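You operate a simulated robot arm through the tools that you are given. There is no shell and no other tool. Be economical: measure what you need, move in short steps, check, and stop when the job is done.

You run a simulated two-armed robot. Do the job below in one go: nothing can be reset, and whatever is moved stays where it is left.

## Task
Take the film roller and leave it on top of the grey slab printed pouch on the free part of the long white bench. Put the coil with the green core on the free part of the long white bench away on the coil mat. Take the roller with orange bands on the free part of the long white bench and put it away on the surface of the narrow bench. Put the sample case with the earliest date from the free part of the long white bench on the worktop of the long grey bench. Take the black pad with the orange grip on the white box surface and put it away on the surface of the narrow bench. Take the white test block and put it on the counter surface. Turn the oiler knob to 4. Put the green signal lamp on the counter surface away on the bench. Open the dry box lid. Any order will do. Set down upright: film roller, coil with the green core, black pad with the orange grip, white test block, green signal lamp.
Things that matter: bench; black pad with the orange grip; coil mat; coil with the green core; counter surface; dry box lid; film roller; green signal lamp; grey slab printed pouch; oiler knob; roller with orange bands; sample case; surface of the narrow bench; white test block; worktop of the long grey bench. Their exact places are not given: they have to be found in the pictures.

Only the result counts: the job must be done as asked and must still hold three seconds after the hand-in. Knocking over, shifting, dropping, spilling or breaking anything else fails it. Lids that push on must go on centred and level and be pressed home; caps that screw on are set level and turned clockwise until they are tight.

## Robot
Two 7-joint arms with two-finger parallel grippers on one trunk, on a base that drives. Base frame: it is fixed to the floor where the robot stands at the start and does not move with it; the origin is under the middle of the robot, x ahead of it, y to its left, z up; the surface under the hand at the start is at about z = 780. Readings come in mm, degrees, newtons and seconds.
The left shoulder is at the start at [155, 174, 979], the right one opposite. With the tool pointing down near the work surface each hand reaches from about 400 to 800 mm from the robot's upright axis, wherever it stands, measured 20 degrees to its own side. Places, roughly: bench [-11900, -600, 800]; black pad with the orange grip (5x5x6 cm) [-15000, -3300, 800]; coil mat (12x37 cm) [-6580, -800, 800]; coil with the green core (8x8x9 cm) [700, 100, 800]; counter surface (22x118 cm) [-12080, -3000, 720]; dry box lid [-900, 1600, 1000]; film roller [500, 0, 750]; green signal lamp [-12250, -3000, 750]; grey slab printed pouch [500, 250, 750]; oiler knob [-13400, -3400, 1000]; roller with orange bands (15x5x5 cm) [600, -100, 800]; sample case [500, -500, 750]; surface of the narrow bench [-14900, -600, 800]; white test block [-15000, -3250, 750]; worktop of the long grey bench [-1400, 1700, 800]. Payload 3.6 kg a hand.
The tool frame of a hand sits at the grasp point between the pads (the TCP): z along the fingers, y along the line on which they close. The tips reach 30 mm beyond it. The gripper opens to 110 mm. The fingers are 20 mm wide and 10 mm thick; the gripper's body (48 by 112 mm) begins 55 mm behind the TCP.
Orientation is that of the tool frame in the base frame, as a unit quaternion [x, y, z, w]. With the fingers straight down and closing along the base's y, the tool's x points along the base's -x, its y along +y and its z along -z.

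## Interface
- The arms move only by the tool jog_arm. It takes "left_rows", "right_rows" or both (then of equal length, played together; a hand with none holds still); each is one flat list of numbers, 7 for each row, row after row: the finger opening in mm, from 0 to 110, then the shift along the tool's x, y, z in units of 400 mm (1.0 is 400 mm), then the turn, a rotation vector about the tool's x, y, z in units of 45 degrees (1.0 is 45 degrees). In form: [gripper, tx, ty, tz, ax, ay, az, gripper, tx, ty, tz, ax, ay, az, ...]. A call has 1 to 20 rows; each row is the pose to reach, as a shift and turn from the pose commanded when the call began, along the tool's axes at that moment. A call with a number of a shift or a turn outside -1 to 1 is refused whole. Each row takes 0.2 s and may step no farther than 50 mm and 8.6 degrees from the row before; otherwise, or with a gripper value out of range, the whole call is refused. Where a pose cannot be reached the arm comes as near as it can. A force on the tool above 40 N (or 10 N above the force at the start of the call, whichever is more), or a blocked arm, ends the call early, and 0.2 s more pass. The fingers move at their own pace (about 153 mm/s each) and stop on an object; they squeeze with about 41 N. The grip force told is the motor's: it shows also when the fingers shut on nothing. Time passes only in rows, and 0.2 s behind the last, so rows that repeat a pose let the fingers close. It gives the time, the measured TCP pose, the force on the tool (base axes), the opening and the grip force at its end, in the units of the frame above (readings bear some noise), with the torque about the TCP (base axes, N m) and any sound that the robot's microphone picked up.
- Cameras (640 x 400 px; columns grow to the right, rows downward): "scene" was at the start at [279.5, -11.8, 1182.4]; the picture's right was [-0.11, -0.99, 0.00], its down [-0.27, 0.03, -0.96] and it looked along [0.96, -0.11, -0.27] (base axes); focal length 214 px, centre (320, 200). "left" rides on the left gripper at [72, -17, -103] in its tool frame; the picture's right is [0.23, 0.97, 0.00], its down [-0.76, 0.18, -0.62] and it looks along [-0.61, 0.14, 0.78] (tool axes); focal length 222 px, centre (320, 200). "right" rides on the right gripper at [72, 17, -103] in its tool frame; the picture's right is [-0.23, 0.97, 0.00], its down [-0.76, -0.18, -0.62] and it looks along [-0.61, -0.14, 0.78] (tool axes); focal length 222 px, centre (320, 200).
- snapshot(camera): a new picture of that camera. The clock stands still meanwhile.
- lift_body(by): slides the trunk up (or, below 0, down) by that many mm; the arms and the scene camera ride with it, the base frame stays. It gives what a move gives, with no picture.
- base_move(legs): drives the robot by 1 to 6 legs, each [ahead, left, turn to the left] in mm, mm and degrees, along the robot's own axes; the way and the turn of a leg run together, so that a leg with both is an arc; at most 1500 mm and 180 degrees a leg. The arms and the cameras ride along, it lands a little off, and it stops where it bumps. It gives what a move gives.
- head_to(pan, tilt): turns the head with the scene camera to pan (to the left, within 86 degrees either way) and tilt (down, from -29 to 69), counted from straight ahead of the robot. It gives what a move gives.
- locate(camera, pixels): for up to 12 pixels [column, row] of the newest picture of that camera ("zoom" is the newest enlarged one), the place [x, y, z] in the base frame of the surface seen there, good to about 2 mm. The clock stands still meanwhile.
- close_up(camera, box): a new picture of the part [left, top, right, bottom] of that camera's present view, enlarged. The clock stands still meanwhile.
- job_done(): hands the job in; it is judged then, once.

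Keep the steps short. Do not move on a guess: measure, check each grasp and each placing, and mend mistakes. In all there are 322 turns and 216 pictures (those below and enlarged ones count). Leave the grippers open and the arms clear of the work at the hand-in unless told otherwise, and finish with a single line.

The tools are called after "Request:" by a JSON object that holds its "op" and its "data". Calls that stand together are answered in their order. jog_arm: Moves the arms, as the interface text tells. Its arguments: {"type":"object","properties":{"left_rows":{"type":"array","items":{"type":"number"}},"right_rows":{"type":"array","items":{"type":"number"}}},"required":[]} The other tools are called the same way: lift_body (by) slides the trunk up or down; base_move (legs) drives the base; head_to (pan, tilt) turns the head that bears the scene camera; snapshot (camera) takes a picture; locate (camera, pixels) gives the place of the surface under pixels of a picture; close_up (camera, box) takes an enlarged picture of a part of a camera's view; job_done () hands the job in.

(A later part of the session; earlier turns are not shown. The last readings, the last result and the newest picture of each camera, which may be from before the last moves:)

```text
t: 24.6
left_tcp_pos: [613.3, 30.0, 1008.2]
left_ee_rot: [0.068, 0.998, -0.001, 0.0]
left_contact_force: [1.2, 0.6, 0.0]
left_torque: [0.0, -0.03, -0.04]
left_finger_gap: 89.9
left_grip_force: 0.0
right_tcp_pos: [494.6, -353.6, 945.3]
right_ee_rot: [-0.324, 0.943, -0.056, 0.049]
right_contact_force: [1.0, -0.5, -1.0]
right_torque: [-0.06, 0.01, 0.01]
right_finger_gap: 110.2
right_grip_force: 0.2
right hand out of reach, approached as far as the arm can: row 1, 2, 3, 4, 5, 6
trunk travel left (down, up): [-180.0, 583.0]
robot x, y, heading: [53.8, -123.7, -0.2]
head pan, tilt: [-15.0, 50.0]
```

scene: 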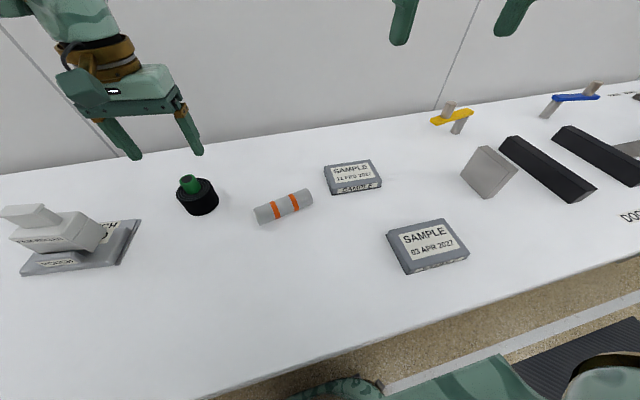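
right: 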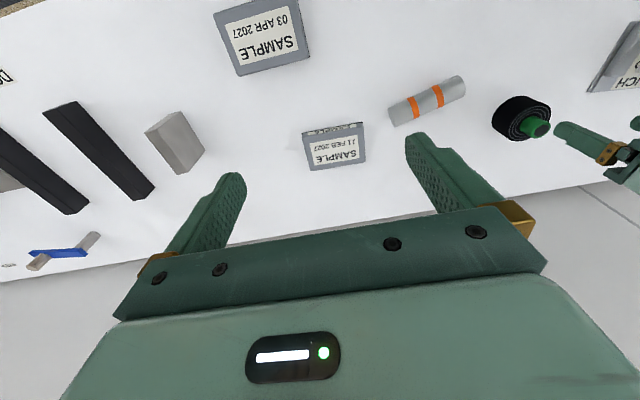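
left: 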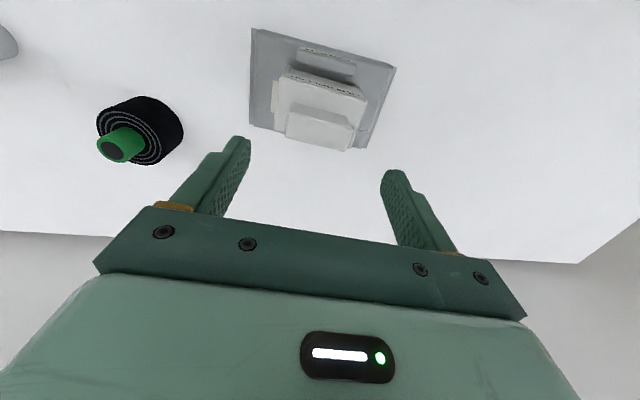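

The start was too high for that reach. I level the hand here and move forward a little.

Request:
{"op": "jog_arm", "data": {"right_rows": [110, -0.073, -0.048, 0.01, -0.06, 0.024, 0, 110, -0.146, -0.095, 0.02, -0.12, 0.048, 0, 110, -0.218, -0.143, 0.03, -0.175, 0.072, 0, 110, -0.218, -0.143, 0.03, -0.175, 0.072, 0]}}

```text
t: 25.6
left_tcp_pos: [611.7, 27.5, 1009.5]
left_ee_rot: [0.069, 0.998, 0.0, 0.001]
left_contact_force: [0.0, -0.8, 0.7]
left_torque: [0.0, -0.01, 0.0]
left_finger_gap: 90.1
left_grip_force: 0.0
right_tcp_pos: [496.1, -315.6, 921.9]
right_ee_rot: [-0.322, 0.947, -0.001, 0.002]
right_contact_force: [-0.2, -0.2, 0.6]
right_torque: [0.01, -0.03, 0.02]
right_finger_gap: 109.9
right_grip_force: 0.1
right hand out of reach, approached as far as the arm can: row 1, 2, 3, 4
trunk travel left (down, up): [-180.0, 583.0]
robot x, y, heading: [49.1, -122.1, -0.2]
head pan, tilt: [-15.0, 50.0]
```

Yawing this way limits the reach. I'll unwind the yaw and move forward to test it.

Request:
{"op": "jog_arm", "data": {"right_rows": [110, 0, 0, 0, 0, 0, 0.14, 110, 0, 0, 0, 0, 0, 0.28, 110, 0, 0, 0, 0, 0, 0.42, 110, -0.06, -0.07, 0, 0, 0, 0.56, 110, -0.12, -0.14, 0, 0, 0, 0.7, 110, -0.18, -0.205, 0, 0, 0, 0.83, 110, -0.244, -0.273, 0, 0, 0, 0.83]}}

```text
t: 27.2
left_tcp_pos: [613.8, 27.6, 1008.0]
left_ee_rot: [0.068, 0.998, 0.0, 0.0]
left_contact_force: [0.7, 1.7, 0.4]
left_torque: [0.01, 0.01, -0.03]
left_finger_gap: 89.9
left_grip_force: 0.1
right_tcp_pos: [642.1, -341.1, 921.1]
right_ee_rot: [-0.004, 1.0, 0.0, 0.001]
right_contact_force: [0.3, 0.3, -0.5]
right_torque: [-0.02, 0.05, 0.02]
right_finger_gap: 109.9
right_grip_force: 0.0
trunk travel left (down, up): [-180.0, 583.0]
robot x, y, heading: [47.9, -123.0, -0.1]
head pan, tilt: [-15.0, 50.0]
```

That reached. Now I try yawing the other way (az positive).

Request:
{"op": "jog_arm", "data": {"right_rows": [110, 0, 0, 0, 0, 0, 0.16, 110, 0, 0, 0, 0, 0, 0.32, 110, 0, 0, 0, 0, 0, 0.48, 110, 0, 0, 0, 0, 0, 0.64, 110, 0, 0, 0, 0, 0, 0.8, 110, -0.03, 0, 0, 0, 0, 0.97]}}

```text
t: 28.6
left_tcp_pos: [612.5, 29.3, 1009.1]
left_ee_rot: [0.068, 0.998, 0.0, 0.0]
left_contact_force: [0.2, 0.7, -0.1]
left_torque: [0.0, 0.0, -0.04]
left_finger_gap: 90.2
left_grip_force: 0.1
right_tcp_pos: [654.9, -340.3, 922.7]
right_ee_rot: [0.368, 0.93, 0.001, 0.0]
right_contact_force: [0.3, -1.1, -0.7]
right_torque: [-0.04, -0.02, 0.0]
right_finger_gap: 110.0
right_grip_force: 0.1
trunk travel left (down, up): [-180.0, 583.0]
robot x, y, heading: [50.0, -124.9, -0.1]
head pan, tilt: [-15.0, 50.0]
```

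That direction works. I continue the yaw while descending slightly.

Request:
{"op": "jog_arm", "data": {"right_rows": [110, 0, 0, 0.02, 0, 0, 0.16, 110, 0, 0, 0.04, 0, 0, 0.32, 110, 0, 0, 0.06, 0, 0, 0.48, 110, 0, 0, 0.08, 0, 0, 0.64, 110, 0, 0, 0.1, 0, 0, 0.8, 110, 0, 0, 0.12, 0, 0, 0.97]}}

Request:
{"op": "snapshot", "data": {"camera": "right"}}

Request:
{"op": "snapshot", "data": {"camera": "scene"}}

```text
t: 30.0
left_tcp_pos: [611.9, 27.6, 1008.6]
left_ee_rot: [0.07, 0.998, 0.0, 0.0]
left_contact_force: [0.6, 0.2, 0.0]
left_torque: [0.01, 0.0, 0.0]
left_finger_gap: 90.4
left_grip_force: 0.1
right_tcp_pos: [655.6, -341.9, 875.2]
right_ee_rot: [0.688, 0.726, 0.001, 0.001]
right_contact_force: [0.2, -0.7, -0.4]
right_torque: [0.0, 0.02, -0.01]
right_finger_gap: 110.2
right_grip_force: 0.1
trunk travel left (down, up): [-180.0, 583.0]
robot x, y, heading: [47.4, -123.3, -0.0]
head pan, tilt: [-15.0, 50.0]
```

```text
180 pictures are left
```

right: 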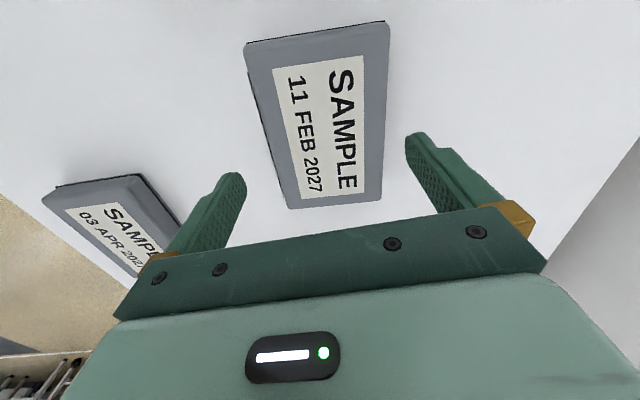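

```text
179 pictures are left
```

scene: 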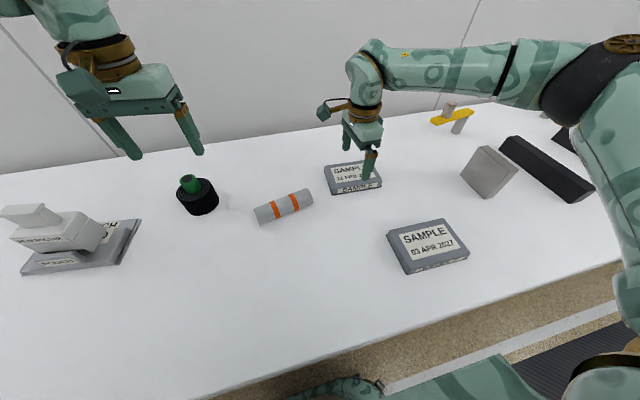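

Request:
{"op": "locate", "data": {"camera": "right", "pixels": [[249, 50], [383, 30], [377, 190], [293, 202], [320, 120], [260, 110], [384, 110]]}}

```text
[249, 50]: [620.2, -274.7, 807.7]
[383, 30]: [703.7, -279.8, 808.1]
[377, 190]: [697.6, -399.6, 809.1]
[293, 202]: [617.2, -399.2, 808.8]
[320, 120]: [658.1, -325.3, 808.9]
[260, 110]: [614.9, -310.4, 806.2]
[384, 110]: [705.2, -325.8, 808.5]
```

The case centre is about (659,−341). I align the yaw and descend to z≈815 with the fingers still open.

Request:
{"op": "jog_arm", "data": {"right_rows": [110, 0, 0.01, 0, 0, 0, 0.133, 110, 0, 0.01, 0.08, 0, 0, 0.133, 110, 0, 0.01, 0.15, 0, 0, 0.133]}}

Request:
{"op": "snapshot", "data": {"camera": "right"}}

```text
t: 30.8
left_tcp_pos: [612.0, 27.8, 1009.0]
left_ee_rot: [0.069, 0.998, 0.0, 0.0]
left_contact_force: [0.1, -0.1, -0.1]
left_torque: [-0.01, -0.03, 0.02]
left_finger_gap: 90.1
left_grip_force: 0.1
right_tcp_pos: [658.1, -339.2, 814.5]
right_ee_rot: [0.724, 0.69, 0.001, -0.001]
right_contact_force: [0.0, 0.0, 0.2]
right_torque: [0.01, -0.02, -0.02]
right_finger_gap: 110.1
right_grip_force: 0.1
trunk travel left (down, up): [-180.0, 583.0]
robot x, y, heading: [51.9, -123.9, 0.2]
head pan, tilt: [-15.0, 50.0]
```

```text
178 pictures are left
```

right: 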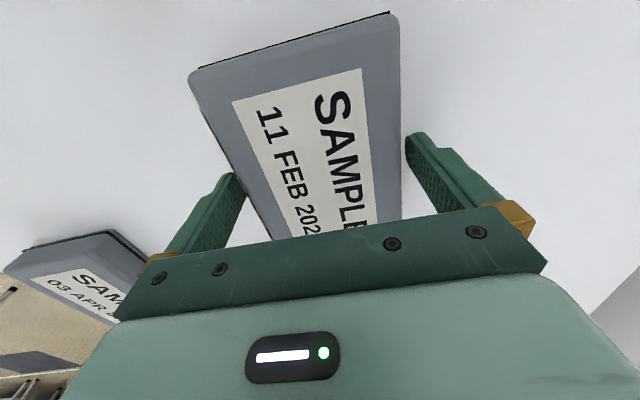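

The fingers straddle the case. I close and lift it.

Request:
{"op": "jog_arm", "data": {"right_rows": [0, 0, 0, 0, 0, 0, 0, 0, 0, 0, 0, 0, 0, 0, 0, 0, 0, 0, 0, 0, 0, 0, 0, 0, -0.1, 0, 0, 0, 0, 0, 0, -0.22, 0, 0, 0, 0, 0, 0, -0.34, 0, 0, 0]}}

Request:
{"op": "snapshot", "data": {"camera": "right"}}

```text
t: 32.2
left_tcp_pos: [611.1, 27.2, 1009.5]
left_ee_rot: [0.069, 0.998, 0.0, 0.001]
left_contact_force: [-0.3, -0.2, -0.5]
left_torque: [0.01, 0.01, 0.0]
left_finger_gap: 89.9
left_grip_force: 0.1
right_tcp_pos: [656.8, -340.8, 952.3]
right_ee_rot: [0.723, 0.69, 0.0, 0.001]
right_contact_force: [-0.8, 0.4, -1.0]
right_torque: [0.01, 0.01, -0.01]
right_finger_gap: 94.2
right_grip_force: 40.9
trunk travel left (down, up): [-180.0, 583.0]
robot x, y, heading: [52.4, -125.2, 0.1]
head pan, tilt: [-15.0, 50.0]
```

```text
177 pictures are left
```

right: 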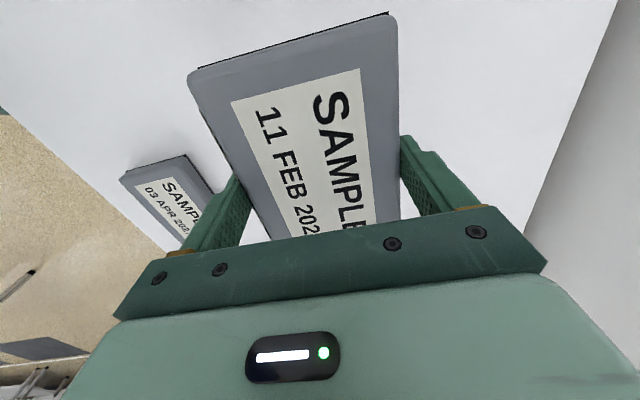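

The case is held. I pull both hands in, then back away from the bench and turn left to look at the grey bench.

Request:
{"op": "jog_arm", "data": {"left_rows": [90, 0.09, 0.03, 0, 0, 0, 0, 90, 0.18, 0.06, 0, 0, 0, 0, 90, 0.27, 0.09, 0, 0, 0, 0, 90, 0.33, 0.12, 0, 0, 0, 0], "right_rows": [0, 0, -0.1, 0, 0, 0, 0, 0, 0, -0.2, 0, 0, 0, 0, 0, 0, -0.3, 0, 0, 0, 0, 0, 0, -0.4, 0, 0, 0, 0]}}

Request:
{"op": "base_move", "data": {"legs": [[-500, 0, 0]]}}

Request:
{"op": "head_to", "data": {"pan": 80, "tilt": 15}}

Request:
{"op": "snapshot", "data": {"camera": "scene"}}

```text
t: 33.2
left_tcp_pos: [488.1, 91.7, 1008.5]
left_ee_rot: [0.068, 0.998, 0.0, 0.001]
left_contact_force: [0.0, -0.3, -0.7]
left_torque: [-0.02, -0.01, 0.05]
left_finger_gap: 90.2
left_grip_force: 0.1
right_tcp_pos: [497.3, -333.4, 952.0]
right_ee_rot: [0.724, 0.689, 0.001, 0.001]
right_contact_force: [0.0, -0.3, -1.8]
right_torque: [0.0, -0.02, -0.03]
right_finger_gap: 94.0
right_grip_force: 40.9
trunk travel left (down, up): [-180.0, 583.0]
robot x, y, heading: [51.5, -119.4, 0.4]
head pan, tilt: [-15.0, 50.0]
```

```text
t: 36.1
left_tcp_pos: [-9.6, 92.3, 1009.4]
left_ee_rot: [0.072, 0.997, 0.0, 0.001]
left_contact_force: [-0.8, 0.2, -0.2]
left_torque: [0.02, -0.03, 0.02]
left_finger_gap: 90.2
left_grip_force: 0.0
right_tcp_pos: [-2.8, -335.5, 951.6]
right_ee_rot: [0.725, 0.688, 0.001, 0.0]
right_contact_force: [0.1, -0.2, -1.2]
right_torque: [0.0, 0.02, 0.01]
right_finger_gap: 94.2
right_grip_force: 40.6
trunk travel left (down, up): [-180.0, 583.0]
robot x, y, heading: [-449.5, -120.1, -0.3]
head pan, tilt: [-15.0, 50.0]
```

```text
t: 37.9
left_tcp_pos: [-10.6, 91.9, 1008.0]
left_ee_rot: [0.071, 0.997, 0.0, 0.0]
left_contact_force: [0.0, -0.4, -0.1]
left_torque: [-0.01, 0.0, 0.02]
left_finger_gap: 90.0
left_grip_force: 0.0
right_tcp_pos: [-2.8, -334.9, 950.9]
right_ee_rot: [0.725, 0.688, 0.001, 0.001]
right_contact_force: [0.0, -0.6, -0.9]
right_torque: [-0.01, 0.03, 0.02]
right_finger_gap: 94.2
right_grip_force: 40.9
trunk travel left (down, up): [-180.0, 583.0]
robot x, y, heading: [-447.0, -123.7, -0.2]
head pan, tilt: [80.0, 15.0]
```

```text
176 pictures are left
```

scene: 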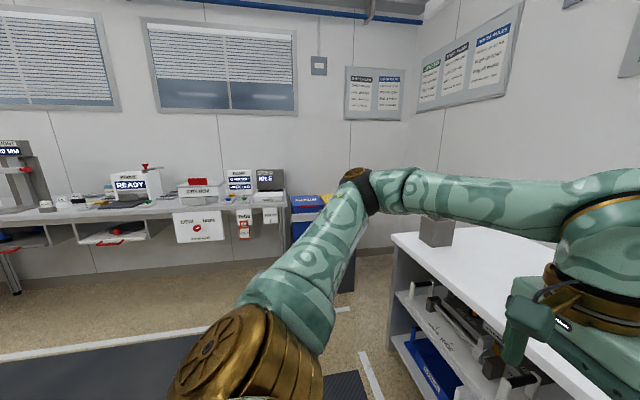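

The grey bench stands along the wall to my left. I turn left 90° and move toward it, then look ahead.

Request:
{"op": "base_move", "data": {"legs": [[-300, 0, 0], [0, 0, 90], [300, 0, 0]]}}

Request:
{"op": "head_to", "data": {"pan": 0, "tilt": 20}}

Request:
{"op": "snapshot", "data": {"camera": "scene"}}

Request:
{"op": "locate", "data": {"camera": "scene", "pixels": [[320, 230], [250, 240], [400, 240], [200, 250], [120, 250], [320, 260]]}}

```text
t: 45.4
left_tcp_pos: [-955.9, 622.9, 1007.9]
left_ee_rot: [-0.654, 0.757, -0.001, 0.0]
left_contact_force: [0.5, -0.3, 0.3]
left_torque: [-0.05, -0.02, 0.0]
left_finger_gap: 89.8
left_grip_force: 0.2
right_tcp_pos: [-528.3, 627.5, 950.3]
right_ee_rot: [0.029, 1.0, 0.001, -0.001]
right_contact_force: [0.1, 0.0, -2.2]
right_torque: [-0.02, -0.02, -0.03]
right_finger_gap: 94.2
right_grip_force: 41.2
trunk travel left (down, up): [-180.0, 583.0]
robot x, y, heading: [-745.6, 184.4, 89.3]
head pan, tilt: [80.0, 15.0]
```

```text
t: 46.9
left_tcp_pos: [-956.7, 622.0, 1008.7]
left_ee_rot: [-0.654, 0.757, 0.0, 0.0]
left_contact_force: [-0.2, 0.1, 0.7]
left_torque: [0.01, 0.04, -0.02]
left_finger_gap: 90.1
left_grip_force: 0.1
right_tcp_pos: [-529.3, 627.1, 950.9]
right_ee_rot: [0.029, 1.0, 0.001, 0.0]
right_contact_force: [-0.6, 0.3, -0.8]
right_torque: [-0.01, -0.01, 0.02]
right_finger_gap: 94.4
right_grip_force: 40.6
trunk travel left (down, up): [-180.0, 583.0]
robot x, y, heading: [-747.2, 181.3, 89.2]
head pan, tilt: [0.0, 20.0]
```

```text
175 pictures are left
```

scene: 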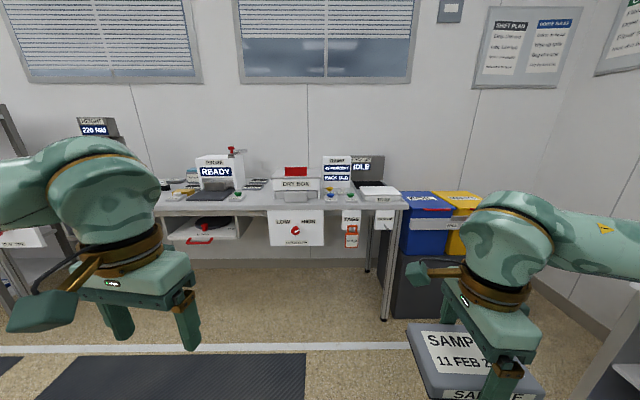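

```text
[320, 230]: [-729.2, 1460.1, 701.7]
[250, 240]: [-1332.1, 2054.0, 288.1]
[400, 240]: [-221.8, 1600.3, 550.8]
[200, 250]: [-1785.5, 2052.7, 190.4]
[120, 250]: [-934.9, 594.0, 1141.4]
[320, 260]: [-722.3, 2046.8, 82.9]
```

I see "DRY BOX" with a red handle at (295,175). I drive closer, 650 mm ahead.

Request:
{"op": "base_move", "data": {"legs": [[600, 0, 0.8]]}}

Request:
{"op": "head_to", "data": {"pan": 0, "tilt": 30}}

Request:
{"op": "snapshot", "data": {"camera": "scene"}}

```text
t: 50.3
left_tcp_pos: [-960.5, 1227.8, 1009.2]
left_ee_rot: [-0.659, 0.753, 0.001, 0.0]
left_contact_force: [0.0, 0.5, 0.4]
left_torque: [0.03, -0.01, -0.04]
left_finger_gap: 89.9
left_grip_force: 0.1
right_tcp_pos: [-533.7, 1240.1, 952.2]
right_ee_rot: [0.022, 1.0, 0.001, -0.001]
right_contact_force: [0.5, -0.3, -1.9]
right_torque: [-0.02, -0.02, 0.02]
right_finger_gap: 94.2
right_grip_force: 41.6
trunk travel left (down, up): [-180.0, 583.0]
robot x, y, heading: [-743.3, 789.0, 90.3]
head pan, tilt: [0.0, 20.0]
```

```text
t: 51.0
left_tcp_pos: [-961.0, 1228.7, 1008.5]
left_ee_rot: [-0.658, 0.753, 0.001, 0.001]
left_contact_force: [-1.0, -1.0, 0.1]
left_torque: [0.03, 0.01, -0.03]
left_finger_gap: 90.1
left_grip_force: 0.1
right_tcp_pos: [-532.8, 1240.8, 950.4]
right_ee_rot: [0.022, 1.0, 0.001, -0.001]
right_contact_force: [0.2, 0.2, -1.5]
right_torque: [-0.01, -0.02, -0.02]
right_finger_gap: 94.3
right_grip_force: 40.5
trunk travel left (down, up): [-180.0, 583.0]
robot x, y, heading: [-743.6, 791.6, 90.0]
head pan, tilt: [0.0, 30.0]
```

```text
174 pictures are left
```

scene: 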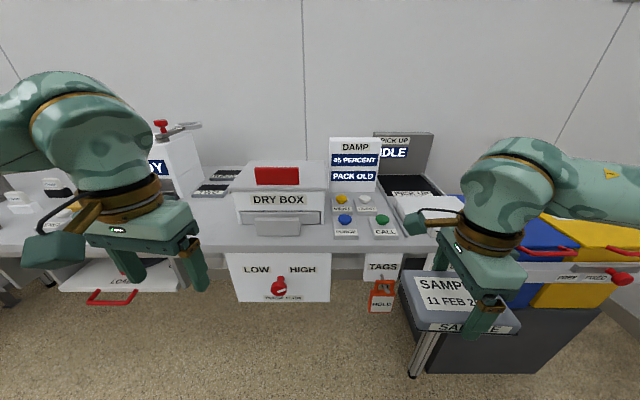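

Request:
{"op": "close_up", "data": {"camera": "scene", "box": [215, 130, 415, 260]}}

Request:
{"op": "locate", "data": {"camera": "zoom", "pixels": [[200, 148], [155, 125], [250, 125], [195, 180], [200, 220], [195, 260], [200, 320], [60, 250], [340, 285], [60, 150], [365, 200], [200, 100]]}}

```text
3.08 times, centred on (315, 195) of scene
```

zoom: 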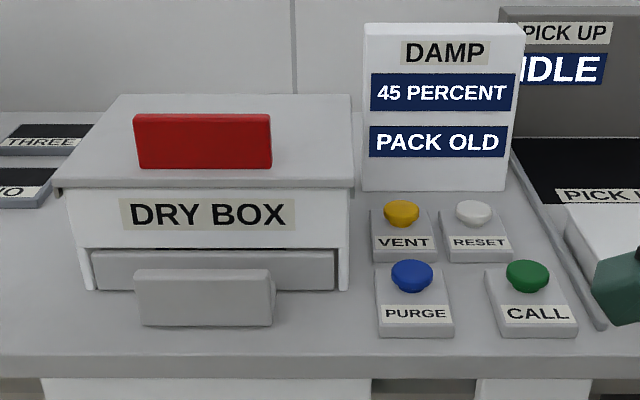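

```text
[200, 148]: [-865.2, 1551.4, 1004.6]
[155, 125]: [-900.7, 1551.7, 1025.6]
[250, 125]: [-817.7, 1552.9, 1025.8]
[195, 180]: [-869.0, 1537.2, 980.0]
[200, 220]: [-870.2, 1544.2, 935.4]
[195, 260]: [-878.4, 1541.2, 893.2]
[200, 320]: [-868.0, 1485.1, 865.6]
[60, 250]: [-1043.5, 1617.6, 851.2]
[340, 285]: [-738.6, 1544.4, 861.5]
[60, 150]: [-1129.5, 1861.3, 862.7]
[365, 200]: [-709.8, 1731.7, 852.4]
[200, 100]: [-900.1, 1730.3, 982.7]
```

The dry box lid top is at z≈980, its red handle plate stands near the front, and the hinge is presumably at the back. First I look left for a free spot on the worktop for the case.

Request:
{"op": "head_to", "data": {"pan": 35, "tilt": 35}}

Request:
{"op": "snapshot", "data": {"camera": "scene"}}

Request:
{"op": "snapshot", "data": {"camera": "left"}}

```text
t: 52.1
left_tcp_pos: [-961.3, 1227.7, 1010.0]
left_ee_rot: [-0.659, 0.752, 0.001, 0.001]
left_contact_force: [0.2, 0.2, 0.3]
left_torque: [-0.01, 0.04, 0.02]
left_finger_gap: 89.8
left_grip_force: 0.0
right_tcp_pos: [-532.4, 1239.1, 951.3]
right_ee_rot: [0.022, 1.0, 0.0, -0.001]
right_contact_force: [1.5, 0.4, -1.5]
right_torque: [0.0, 0.01, -0.01]
right_finger_gap: 94.1
right_grip_force: 41.0
trunk travel left (down, up): [-180.0, 583.0]
robot x, y, heading: [-741.6, 791.1, 90.1]
head pan, tilt: [35.0, 35.0]
```

```text
172 pictures are left
```

scene: 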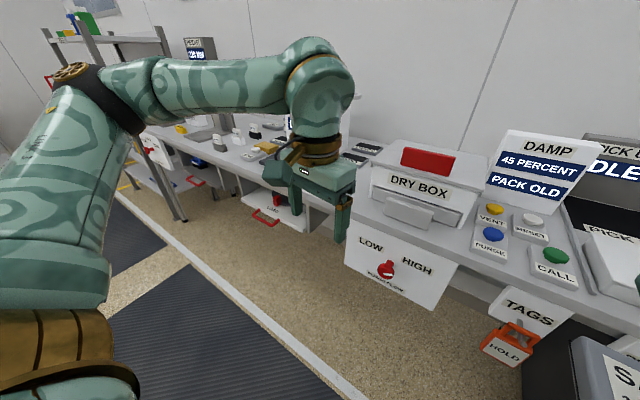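

```text
171 pictures are left
```

left: 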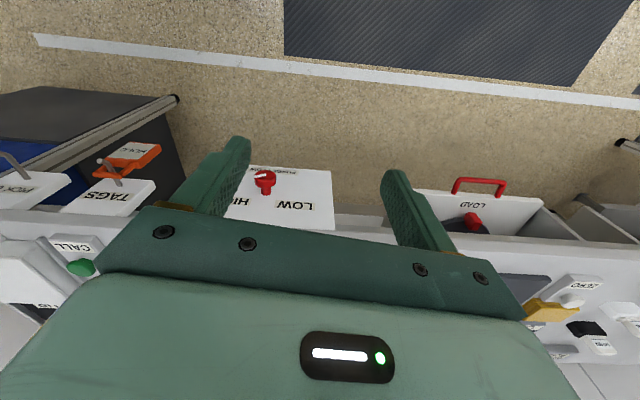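

I move left 450 mm to see that part of the worktop squarely.

Request:
{"op": "base_move", "data": {"legs": [[0, 450, 0]]}}

Request:
{"op": "head_to", "data": {"pan": 0, "tilt": 35}}

Request:
{"op": "snapshot", "data": {"camera": "scene"}}

```text
t: 54.8
left_tcp_pos: [-1410.5, 1228.0, 1008.9]
left_ee_rot: [-0.658, 0.753, 0.001, 0.0]
left_contact_force: [0.2, -0.5, -0.3]
left_torque: [-0.01, -0.02, -0.01]
left_finger_gap: 89.9
left_grip_force: 0.0
right_tcp_pos: [-984.4, 1237.7, 951.3]
right_ee_rot: [0.023, 1.0, 0.001, -0.001]
right_contact_force: [0.5, 0.0, -0.6]
right_torque: [-0.03, -0.02, -0.03]
right_finger_gap: 94.4
right_grip_force: 41.1
trunk travel left (down, up): [-180.0, 583.0]
robot x, y, heading: [-1195.8, 789.6, 90.0]
head pan, tilt: [35.0, 35.0]
```

```text
t: 55.8
left_tcp_pos: [-1410.2, 1227.0, 1009.4]
left_ee_rot: [-0.657, 0.754, 0.001, 0.0]
left_contact_force: [-0.5, 0.3, 0.0]
left_torque: [-0.01, -0.02, 0.0]
left_finger_gap: 90.2
left_grip_force: 0.0
right_tcp_pos: [-982.4, 1237.7, 952.3]
right_ee_rot: [0.024, 1.0, 0.001, -0.001]
right_contact_force: [0.5, -0.4, -0.7]
right_torque: [-0.02, 0.0, 0.01]
right_finger_gap: 94.2
right_grip_force: 41.3
trunk travel left (down, up): [-180.0, 583.0]
robot x, y, heading: [-1193.3, 789.2, 90.0]
head pan, tilt: [0.0, 35.0]
```

```text
170 pictures are left
```

scene: 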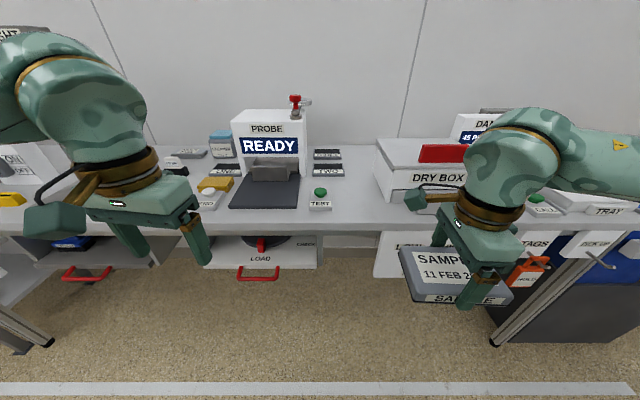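

Request:
{"op": "close_up", "data": {"camera": "scene", "box": [290, 130, 420, 240]}}

Request:
{"op": "locate", "data": {"camera": "zoom", "pixels": [[200, 260], [205, 360], [430, 360], [430, 300], [400, 240], [290, 210], [300, 200], [430, 160], [300, 100], [440, 345], [420, 330], [200, 380]]}}

```text
3.64 times, centred on (355, 185) of scene
```

zoom: 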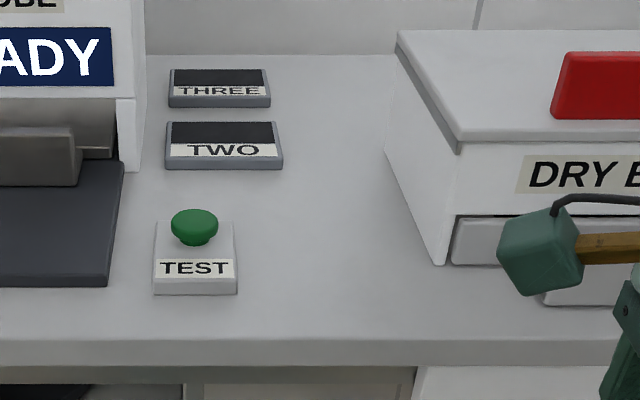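

```text
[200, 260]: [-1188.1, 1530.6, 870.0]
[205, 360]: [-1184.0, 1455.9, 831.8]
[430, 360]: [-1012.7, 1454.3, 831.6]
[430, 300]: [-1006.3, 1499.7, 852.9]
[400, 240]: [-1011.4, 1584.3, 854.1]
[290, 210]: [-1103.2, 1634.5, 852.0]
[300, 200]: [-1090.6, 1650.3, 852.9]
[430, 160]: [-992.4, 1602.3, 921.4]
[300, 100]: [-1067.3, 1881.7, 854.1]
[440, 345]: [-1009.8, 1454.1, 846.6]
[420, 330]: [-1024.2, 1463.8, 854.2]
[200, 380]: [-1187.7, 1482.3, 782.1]
```

The worktop is at z≈853.5. Between the TEST button (x≈−1155) and the dry box (x≈−990) there is room. I drive ahead 190 and left 80.

Request:
{"op": "base_move", "data": {"legs": [[190, 80, 0]]}}

Request:
{"op": "jog_arm", "data": {"right_rows": [0, 0, 0, 0, 0, 0, -0.16, 0, 0, 0, 0, 0, 0, -0.32, 0, 0, 0, 0, 0, 0, -0.48, 0, 0, 0, 0, 0, 0, -0.64, 0, 0, 0, 0, 0, 0, -0.8, 0, 0, 0, 0, 0, 0, -0.97]}}

Request:
{"op": "jog_arm", "data": {"right_rows": [0, 0, 0, 0, 0, 0, -0.16, 0, 0, 0, 0, 0, 0, -0.32, 0, 0, 0, 0, 0, 0, -0.48, 0, 0, 0, 0, 0, 0, -0.64, 0, 0, 0, 0, 0, 0, -0.8, 0, 0, 0, 0, 0, 0, -0.97]}}

Request:
{"op": "snapshot", "data": {"camera": "scene"}}

```text
t: 57.4
left_tcp_pos: [-1490.1, 1418.7, 1008.4]
left_ee_rot: [-0.657, 0.754, 0.0, 0.0]
left_contact_force: [0.1, 0.2, -0.2]
left_torque: [-0.04, 0.01, 0.04]
left_finger_gap: 90.2
left_grip_force: 0.1
right_tcp_pos: [-1063.0, 1429.1, 951.1]
right_ee_rot: [0.024, 1.0, 0.001, 0.0]
right_contact_force: [0.5, -0.6, -1.1]
right_torque: [-0.05, -0.04, 0.01]
right_finger_gap: 94.2
right_grip_force: 41.0
trunk travel left (down, up): [-180.0, 583.0]
robot x, y, heading: [-1275.2, 984.6, 89.9]
head pan, tilt: [0.0, 35.0]
```

```text
t: 58.8
left_tcp_pos: [-1489.6, 1417.9, 1008.8]
left_ee_rot: [-0.657, 0.754, 0.001, 0.0]
left_contact_force: [0.0, 0.7, -0.4]
left_torque: [-0.02, 0.0, 0.0]
left_finger_gap: 90.0
left_grip_force: 0.0
right_tcp_pos: [-1062.1, 1428.3, 950.5]
right_ee_rot: [-0.351, 0.937, 0.001, 0.0]
right_contact_force: [0.3, -1.0, -0.4]
right_torque: [-0.01, 0.01, 0.01]
right_finger_gap: 94.4
right_grip_force: 41.0
trunk travel left (down, up): [-180.0, 583.0]
robot x, y, heading: [-1275.9, 979.2, 90.1]
head pan, tilt: [0.0, 35.0]
```

```text
t: 60.2
left_tcp_pos: [-1490.0, 1418.2, 1009.0]
left_ee_rot: [-0.658, 0.753, 0.0, 0.001]
left_contact_force: [-0.1, 0.0, 0.4]
left_torque: [0.02, 0.0, 0.0]
left_finger_gap: 90.0
left_grip_force: 0.0
right_tcp_pos: [-1061.1, 1427.8, 950.2]
right_ee_rot: [-0.674, 0.739, 0.001, 0.0]
right_contact_force: [0.7, -0.5, -1.9]
right_torque: [-0.02, -0.01, -0.02]
right_finger_gap: 94.2
right_grip_force: 40.4
trunk travel left (down, up): [-180.0, 583.0]
robot x, y, heading: [-1274.8, 977.6, 89.9]
head pan, tilt: [0.0, 35.0]
```

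```text
168 pictures are left
```

scene: 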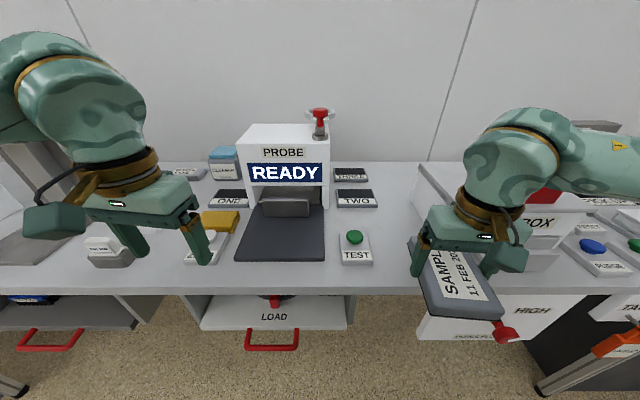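

I finish the yaw, move forward over the free spot, and go down to z≈905.

Request:
{"op": "jog_arm", "data": {"right_rows": [0, -0.09, 0.017, 0, 0, 0, -0.06, 0, -0.18, 0.034, 0, 0, 0, -0.118, 0, -0.27, 0.051, 0, 0, 0, -0.118, 0, -0.363, 0.069, 0, 0, 0, -0.118, 0, -0.363, 0.069, 0.1125, 0, 0, -0.118]}}

Request:
{"op": "snapshot", "data": {"camera": "right"}}

Request:
{"op": "close_up", "data": {"camera": "scene", "box": [320, 120, 560, 320]}}

```text
t: 61.4
left_tcp_pos: [-1488.8, 1418.6, 1008.5]
left_ee_rot: [-0.657, 0.754, 0.001, -0.001]
left_contact_force: [0.4, 1.3, 0.3]
left_torque: [-0.02, 0.01, -0.03]
left_finger_gap: 89.9
left_grip_force: 0.1
right_tcp_pos: [-1074.6, 1576.5, 906.7]
right_ee_rot: [-0.707, 0.707, 0.001, 0.0]
right_contact_force: [-0.1, -0.2, -1.9]
right_torque: [0.0, 0.03, 0.01]
right_finger_gap: 94.2
right_grip_force: 40.8
trunk travel left (down, up): [-180.0, 583.0]
robot x, y, heading: [-1270.0, 980.5, 90.0]
head pan, tilt: [0.0, 35.0]
```

```text
167 pictures are left
```

right: 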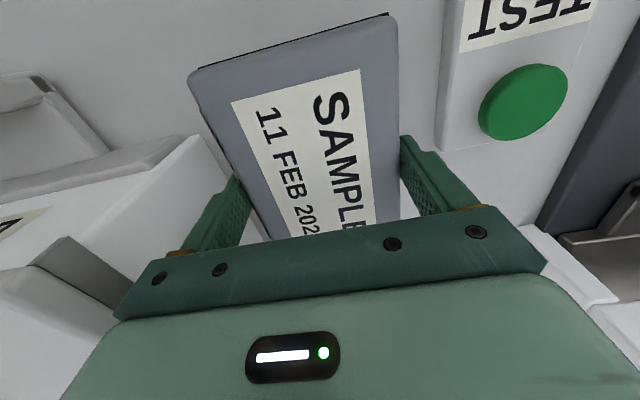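

```text
2.00 times, centred on (440, 220) of scene
```

zoom: 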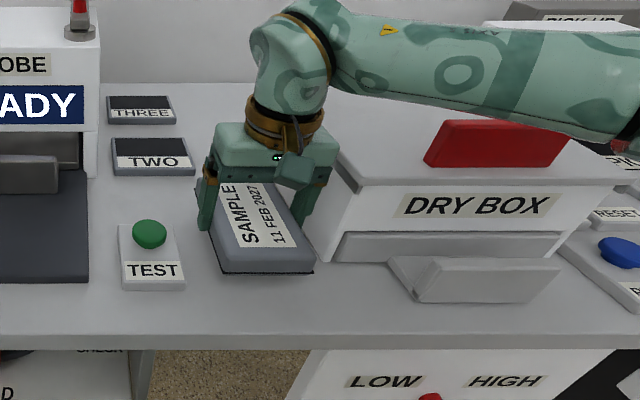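

The clearance is fine. I lower with small steps until contact.

Request:
{"op": "jog_arm", "data": {"right_rows": [0, 0, 0.01, 0.03, 0, 0, 0, 0, 0, 0.01, 0.042, 0, 0, 0, 0, 0, 0.01, 0.046, 0, 0, 0]}}

Request:
{"op": "close_up", "data": {"camera": "scene", "box": [380, 180, 520, 290]}}

```text
t: 62.2
left_tcp_pos: [-1489.3, 1418.2, 1008.1]
left_ee_rot: [-0.657, 0.753, 0.0, 0.001]
left_contact_force: [-0.3, 0.2, 0.1]
left_torque: [0.0, 0.0, 0.0]
left_finger_gap: 90.3
left_grip_force: 0.1
right_tcp_pos: [-1080.0, 1576.4, 887.4]
right_ee_rot: [-0.706, 0.708, 0.002, -0.001]
right_contact_force: [-0.3, 0.3, -1.1]
right_torque: [-0.01, 0.01, -0.01]
right_finger_gap: 93.8
right_grip_force: 41.4
trunk travel left (down, up): [-180.0, 583.0]
robot x, y, heading: [-1273.9, 977.8, 90.1]
head pan, tilt: [0.0, 35.0]
```

```text
3.64 times, centred on (450, 235) of scene
```

zoom: 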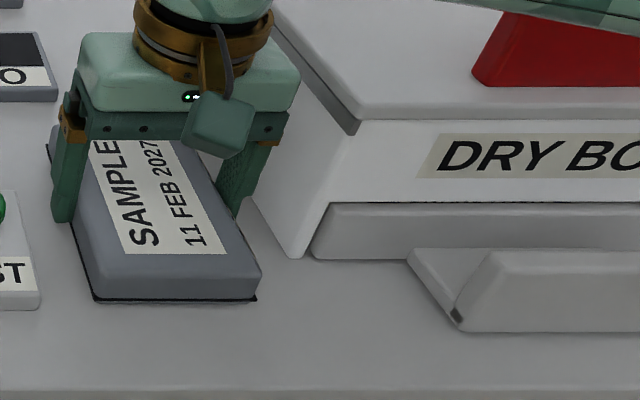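

Request:
{"op": "jog_arm", "data": {"right_rows": [0, 0, 0, 0.003, 0, 0, 0, 0, 0, 0, 0.006, 0, 0, 0]}}

```text
t: 62.8
left_tcp_pos: [-1490.1, 1417.9, 1008.8]
left_ee_rot: [-0.658, 0.753, 0.001, 0.0]
left_contact_force: [0.0, 0.0, 0.5]
left_torque: [0.0, -0.02, 0.04]
left_finger_gap: 90.1
left_grip_force: 0.1
right_tcp_pos: [-1079.8, 1575.5, 885.6]
right_ee_rot: [-0.707, 0.707, 0.002, 0.0]
right_contact_force: [1.7, 0.2, 4.3]
right_torque: [-0.4, -0.3, 0.12]
right_finger_gap: 94.3
right_grip_force: 40.9
trunk travel left (down, up): [-180.0, 583.0]
robot x, y, heading: [-1272.9, 979.1, 90.2]
head pan, tilt: [0.0, 35.0]
```

Contact is felt. I release to 102 mm and rise.

Request:
{"op": "jog_arm", "data": {"right_rows": [102, 0, 0, 0, 0, 0, 0, 102, 0, 0, 0, 0, 0, 0, 102, 0, 0, -0.08, 0, 0, 0, 102, 0, 0, -0.18, 0, 0, 0, 102, 0, 0, -0.3, 0, 0, 0]}}

Request:
{"op": "close_up", "data": {"camera": "scene", "box": [320, 120, 560, 320]}}

```text
t: 64.0
left_tcp_pos: [-1490.7, 1417.8, 1008.9]
left_ee_rot: [-0.657, 0.754, -0.001, 0.001]
left_contact_force: [-1.3, 0.7, 0.2]
left_torque: [0.0, 0.02, 0.0]
left_finger_gap: 90.0
left_grip_force: 0.0
right_tcp_pos: [-1079.4, 1575.8, 1004.8]
right_ee_rot: [-0.706, 0.708, 0.0, 0.0]
right_contact_force: [-0.3, -0.7, -0.8]
right_torque: [0.02, 0.03, -0.02]
right_finger_gap: 101.9
right_grip_force: 0.1
trunk travel left (down, up): [-180.0, 583.0]
robot x, y, heading: [-1272.8, 984.0, 89.6]
head pan, tilt: [0.0, 35.0]
```

```text
2.00 times, centred on (440, 220) of scene
```

zoom: 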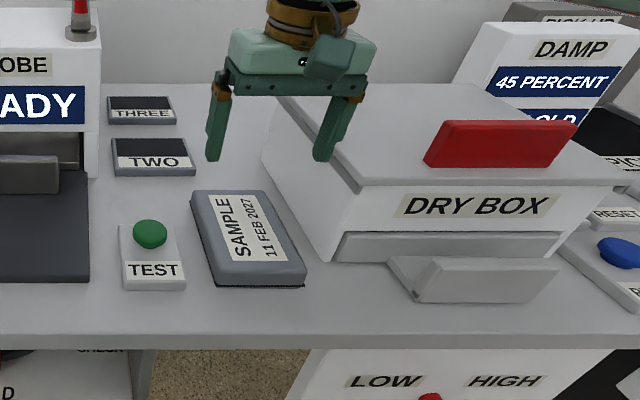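

The case is placed well. Now the lid: I'll approach the red handle from the left side, with the left hand pointing to the robot's right, so that opening is a roll about the tool axis. First I pull the right hand in and reposition the base.

Request:
{"op": "jog_arm", "data": {"right_rows": [60, 0.1, 0, 0, 0, 0, 0, 60, 0.2, 0, -0.03, 0, 0, 0, 60, 0.3, 0, -0.06, 0, 0, 0, 60, 0.4, 0, -0.06, 0, 0, 0], "left_rows": [90, 0, 0, 0, 0, 0, -0.06, 90, 0, 0, 0, 0, 0, -0.12, 90, 0, 0, 0, 0, 0, -0.175, 90, 0, 0, 0, 0, 0, -0.175]}}

Request:
{"op": "base_move", "data": {"legs": [[-130, 0, 0], [0, -425, 0]]}}

Request:
{"op": "jog_arm", "data": {"left_rows": [90, 0, 0, 0, 0.096, 0.096, -0.096, 90, 0, 0, 0, 0.193, 0.193, -0.193, 90, 0, 0, 0, 0.29, 0.29, -0.29, 90, 0, 0, 0, 0.385, 0.385, -0.385, 90, 0, 0, 0, 0.481, 0.481, -0.481, 90, 0, 0, 0, 0.577, 0.577, -0.577, 90, 0, 0, 0, 0.674, 0.674, -0.674, 90, 0, 0, 0, 0.77, 0.77, -0.77]}}

```text
t: 65.0
left_tcp_pos: [-1490.8, 1417.7, 1009.8]
left_ee_rot: [0.708, -0.706, -0.001, 0.0]
left_contact_force: [-0.2, 0.4, -0.5]
left_torque: [0.03, 0.01, 0.0]
left_finger_gap: 90.0
left_grip_force: 0.1
right_tcp_pos: [-1079.9, 1414.4, 1028.6]
right_ee_rot: [-0.707, 0.708, 0.002, 0.001]
right_contact_force: [0.1, -0.6, 0.4]
right_torque: [0.04, 0.0, -0.01]
right_finger_gap: 59.9
right_grip_force: 0.1
trunk travel left (down, up): [-180.0, 583.0]
robot x, y, heading: [-1274.3, 980.7, 90.2]
head pan, tilt: [0.0, 35.0]
```

```text
t: 68.5
left_tcp_pos: [-1064.8, 1287.6, 1009.6]
left_ee_rot: [0.708, -0.706, -0.002, 0.0]
left_contact_force: [-0.1, 0.1, -0.1]
left_torque: [-0.02, -0.02, 0.02]
left_finger_gap: 90.1
left_grip_force: 0.0
right_tcp_pos: [-654.5, 1285.6, 1028.5]
right_ee_rot: [-0.707, 0.708, 0.0, 0.0]
right_contact_force: [0.4, 0.6, -0.2]
right_torque: [-0.04, -0.02, 0.01]
right_finger_gap: 59.9
right_grip_force: 0.1
trunk travel left (down, up): [-180.0, 583.0]
robot x, y, heading: [-847.3, 850.9, 89.9]
head pan, tilt: [0.0, 35.0]
```

```text
t: 70.3
left_tcp_pos: [-1066.2, 1288.0, 1010.4]
left_ee_rot: [0.817, -0.407, 0.408, -0.002]
left_contact_force: [-0.4, -0.2, -0.6]
left_torque: [0.0, 0.01, 0.04]
left_finger_gap: 90.0
left_grip_force: 0.0
right_tcp_pos: [-655.0, 1285.6, 1029.8]
right_ee_rot: [-0.706, 0.708, 0.0, 0.001]
right_contact_force: [-0.1, 0.4, 0.0]
right_torque: [0.0, 0.04, 0.03]
right_finger_gap: 59.9
right_grip_force: 0.0
trunk travel left (down, up): [-180.0, 583.0]
robot x, y, heading: [-847.7, 847.0, 89.9]
head pan, tilt: [0.0, 35.0]
```

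Reached. Now the second 60°, and a look at the handle in detail.

Request:
{"op": "jog_arm", "data": {"left_rows": [90, 0, 0, 0, 0.096, 0.096, -0.096, 90, 0, 0, 0, 0.193, 0.193, -0.193, 90, 0, 0, 0, 0.29, 0.29, -0.29, 90, 0, 0, 0, 0.385, 0.385, -0.385, 90, 0, 0, 0, 0.481, 0.481, -0.481, 90, 0, 0, 0, 0.577, 0.577, -0.577, 90, 0, 0, 0, 0.674, 0.674, -0.674, 90, 0, 0, 0, 0.77, 0.77, -0.77]}}

Request:
{"op": "snapshot", "data": {"camera": "scene"}}

Request:
{"op": "close_up", "data": {"camera": "scene", "box": [230, 100, 430, 250]}}

Request:
{"op": "snapshot", "data": {"camera": "left"}}

```text
t: 72.1
left_tcp_pos: [-1066.5, 1288.1, 1008.9]
left_ee_rot: [0.706, 0.001, 0.708, -0.001]
left_contact_force: [-1.0, -1.6, 1.0]
left_torque: [-0.01, -0.02, 0.0]
left_finger_gap: 90.2
left_grip_force: 0.1
right_tcp_pos: [-655.7, 1284.4, 1027.6]
right_ee_rot: [-0.707, 0.708, 0.001, 0.0]
right_contact_force: [0.4, 0.6, 0.7]
right_torque: [0.01, -0.05, 0.0]
right_finger_gap: 60.2
right_grip_force: 0.1
trunk travel left (down, up): [-180.0, 583.0]
robot x, y, heading: [-850.3, 847.4, 89.9]
head pan, tilt: [0.0, 35.0]
```

```text
163 pictures are left
```

scene: 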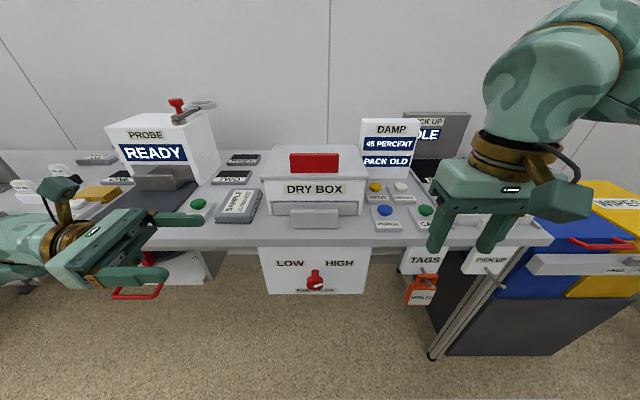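

```text
2.67 times, centred on (330, 175) of scene
```

zoom: 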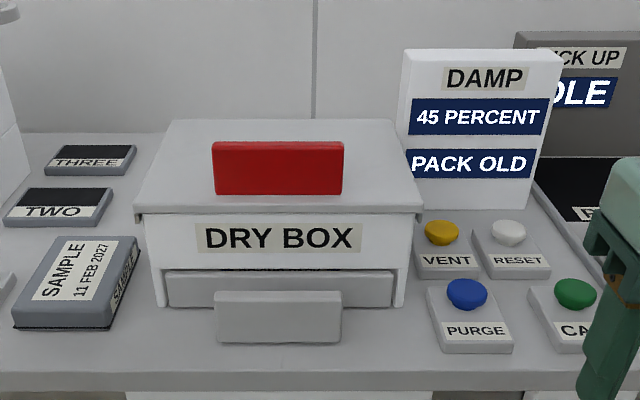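

```text
161 pictures are left
```

left: 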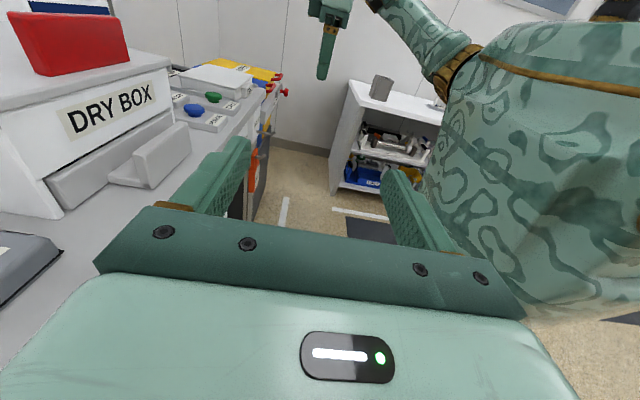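

The hand orientation is exact. I measure the handle and lid in both pictures.

Request:
{"op": "locate", "data": {"camera": "left", "pixels": [[14, 20], [24, 40], [38, 70], [30, 30], [70, 40], [120, 30], [50, 12], [110, 65], [150, 65]]}}

Request:
{"op": "locate", "data": {"camera": "scene", "pixels": [[292, 155], [337, 155], [315, 153], [292, 170], [337, 170], [315, 176], [270, 150], [355, 150], [315, 146], [265, 178], [315, 160], [360, 160]]}}

```text
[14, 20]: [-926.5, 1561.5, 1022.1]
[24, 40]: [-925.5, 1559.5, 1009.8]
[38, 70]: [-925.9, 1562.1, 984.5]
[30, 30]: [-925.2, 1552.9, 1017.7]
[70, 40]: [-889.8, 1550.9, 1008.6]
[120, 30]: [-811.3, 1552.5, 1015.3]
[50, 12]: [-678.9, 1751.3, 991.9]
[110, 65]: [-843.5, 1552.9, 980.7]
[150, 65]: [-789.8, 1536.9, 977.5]
```

```text
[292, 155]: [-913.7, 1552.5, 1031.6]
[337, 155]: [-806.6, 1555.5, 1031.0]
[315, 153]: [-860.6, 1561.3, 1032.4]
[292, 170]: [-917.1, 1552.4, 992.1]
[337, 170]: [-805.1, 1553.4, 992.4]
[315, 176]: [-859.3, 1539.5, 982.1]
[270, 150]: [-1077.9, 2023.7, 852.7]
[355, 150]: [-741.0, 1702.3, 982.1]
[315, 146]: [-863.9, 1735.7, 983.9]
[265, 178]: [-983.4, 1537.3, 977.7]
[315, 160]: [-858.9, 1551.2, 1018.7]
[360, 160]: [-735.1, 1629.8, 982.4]
```

The handle plate spans x −926..−800, y 1551..~1567, z 982..1032. I drive ahead 180 mm, then check.

Request:
{"op": "base_move", "data": {"legs": [[180, 0, 0]]}}

Request:
{"op": "jog_arm", "data": {"left_rows": [90, 0.012, -0.1, 0, 0, 0, 0, 90, 0.012, -0.2, 0, 0, 0, 0, 90, 0.012, -0.225, 0, 0, 0, 0]}}

Request:
{"op": "snapshot", "data": {"camera": "left"}}

Request:
{"op": "snapshot", "data": {"camera": "scene"}}

```text
t: 73.6
left_tcp_pos: [-1064.8, 1468.9, 1008.2]
left_ee_rot: [0.707, 0.001, 0.707, 0.0]
left_contact_force: [0.0, -0.1, -0.6]
left_torque: [-0.03, -0.01, -0.03]
left_finger_gap: 89.9
left_grip_force: 0.1
right_tcp_pos: [-655.1, 1466.2, 1027.5]
right_ee_rot: [-0.706, 0.708, 0.0, 0.0]
right_contact_force: [0.4, 1.2, -0.1]
right_torque: [-0.03, -0.04, -0.01]
right_finger_gap: 59.9
right_grip_force: 0.1
trunk travel left (down, up): [-180.0, 583.0]
robot x, y, heading: [-850.0, 1030.2, 90.1]
head pan, tilt: [0.0, 35.0]
```

```text
t: 74.4
left_tcp_pos: [-1067.2, 1558.1, 1013.9]
left_ee_rot: [0.707, 0.0, 0.707, 0.0]
left_contact_force: [0.5, -0.1, 0.0]
left_torque: [-0.05, 0.0, -0.01]
left_finger_gap: 90.0
left_grip_force: 0.0
right_tcp_pos: [-655.1, 1465.2, 1028.1]
right_ee_rot: [-0.706, 0.708, 0.001, 0.001]
right_contact_force: [0.2, -0.1, -0.4]
right_torque: [-0.02, -0.01, 0.0]
right_finger_gap: 59.9
right_grip_force: 0.1
trunk travel left (down, up): [-180.0, 583.0]
robot x, y, heading: [-849.2, 1031.2, 90.1]
head pan, tilt: [0.0, 35.0]
```

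```text
160 pictures are left
```

left: 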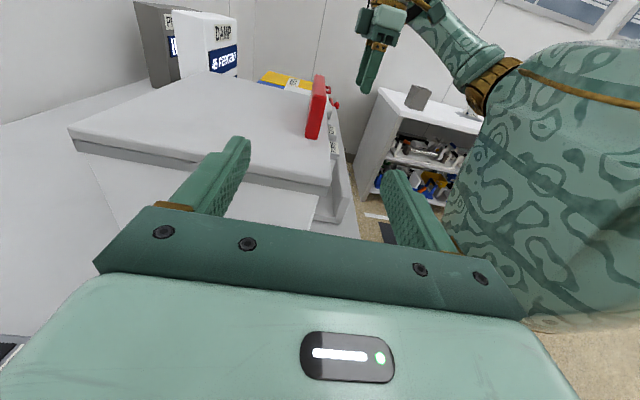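

```text
159 pictures are left
```

scene: 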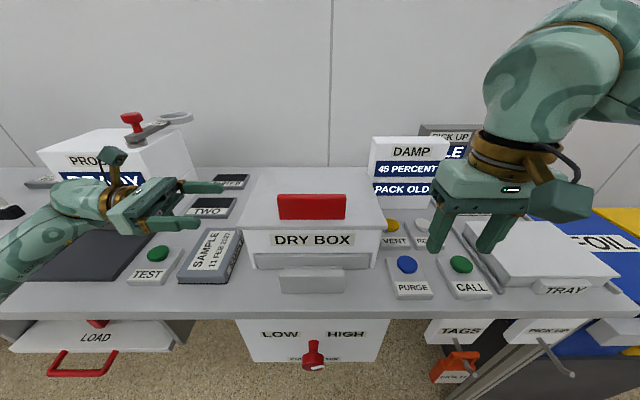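

Request:
{"op": "locate", "data": {"camera": "left", "pixels": [[75, 135], [80, 148], [327, 182], [318, 80], [323, 80], [308, 135], [85, 165], [320, 200], [100, 125]]}}

Request:
{"op": "close_up", "data": {"camera": "left", "box": [60, 60, 360, 240]}}

```text
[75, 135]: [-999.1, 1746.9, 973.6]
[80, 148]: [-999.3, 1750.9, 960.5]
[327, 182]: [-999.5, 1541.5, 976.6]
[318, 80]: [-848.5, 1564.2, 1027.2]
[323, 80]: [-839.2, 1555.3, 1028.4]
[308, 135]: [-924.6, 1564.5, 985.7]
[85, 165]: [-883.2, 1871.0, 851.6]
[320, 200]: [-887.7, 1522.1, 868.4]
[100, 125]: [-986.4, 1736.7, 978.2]
```

```text
2.13 times, centred on (210, 150) of left
```

zoom: 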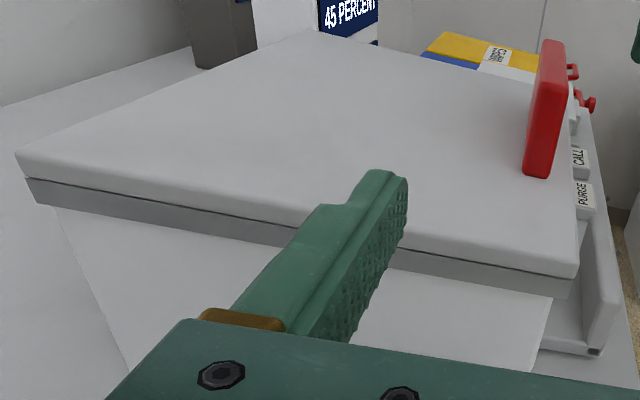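

I slide in along +x to straddle the handle.

Request:
{"op": "jog_arm", "data": {"left_rows": [90, 0, 0, 0.11, 0, 0, 0, 90, 0, 0, 0.22, 0, 0, 0, 90, 0, 0, 0.33, 0, 0, 0, 90, 0, 0, 0.42, 0, 0, 0]}}

Request:
{"op": "snapshot", "data": {"camera": "left"}}

Request:
{"op": "close_up", "data": {"camera": "scene", "box": [150, 120, 400, 290]}}

```text
t: 75.3
left_tcp_pos: [-939.3, 1560.4, 1014.5]
left_ee_rot: [0.71, 0.006, 0.705, -0.006]
left_contact_force: [-14.1, -0.7, -2.3]
left_torque: [-0.03, 0.29, -0.18]
left_finger_gap: 90.1
left_grip_force: 0.1
right_tcp_pos: [-655.0, 1466.7, 1028.6]
right_ee_rot: [-0.707, 0.708, 0.001, -0.001]
right_contact_force: [0.6, -0.6, 0.4]
right_torque: [0.0, 0.06, -0.03]
right_finger_gap: 60.1
right_grip_force: 0.0
trunk travel left (down, up): [-180.0, 583.0]
robot x, y, heading: [-851.9, 1028.5, 89.9]
head pan, tilt: [0.0, 35.0]
stopped in row 4 (left hand): the force on the tool passed its limit at 73 N (the readings are from after the stop); the commanded pose is now the measured one
```

```text
157 pictures are left
```

left: 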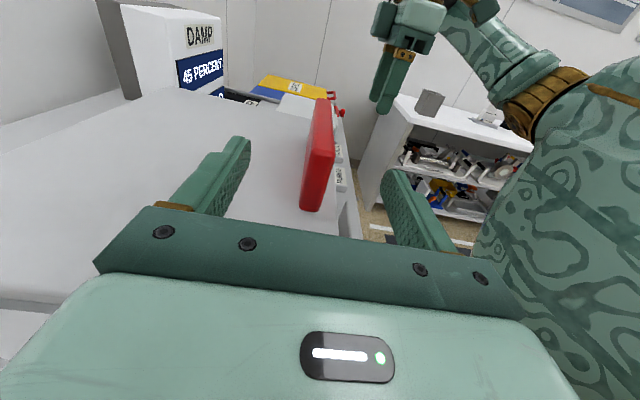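

```text
2.35 times, centred on (275, 205) of scene
```

zoom: 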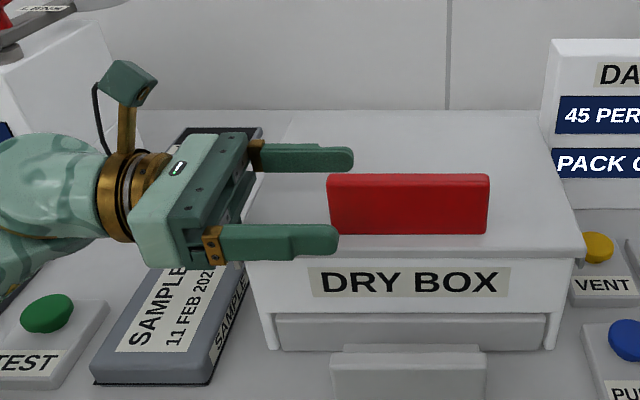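

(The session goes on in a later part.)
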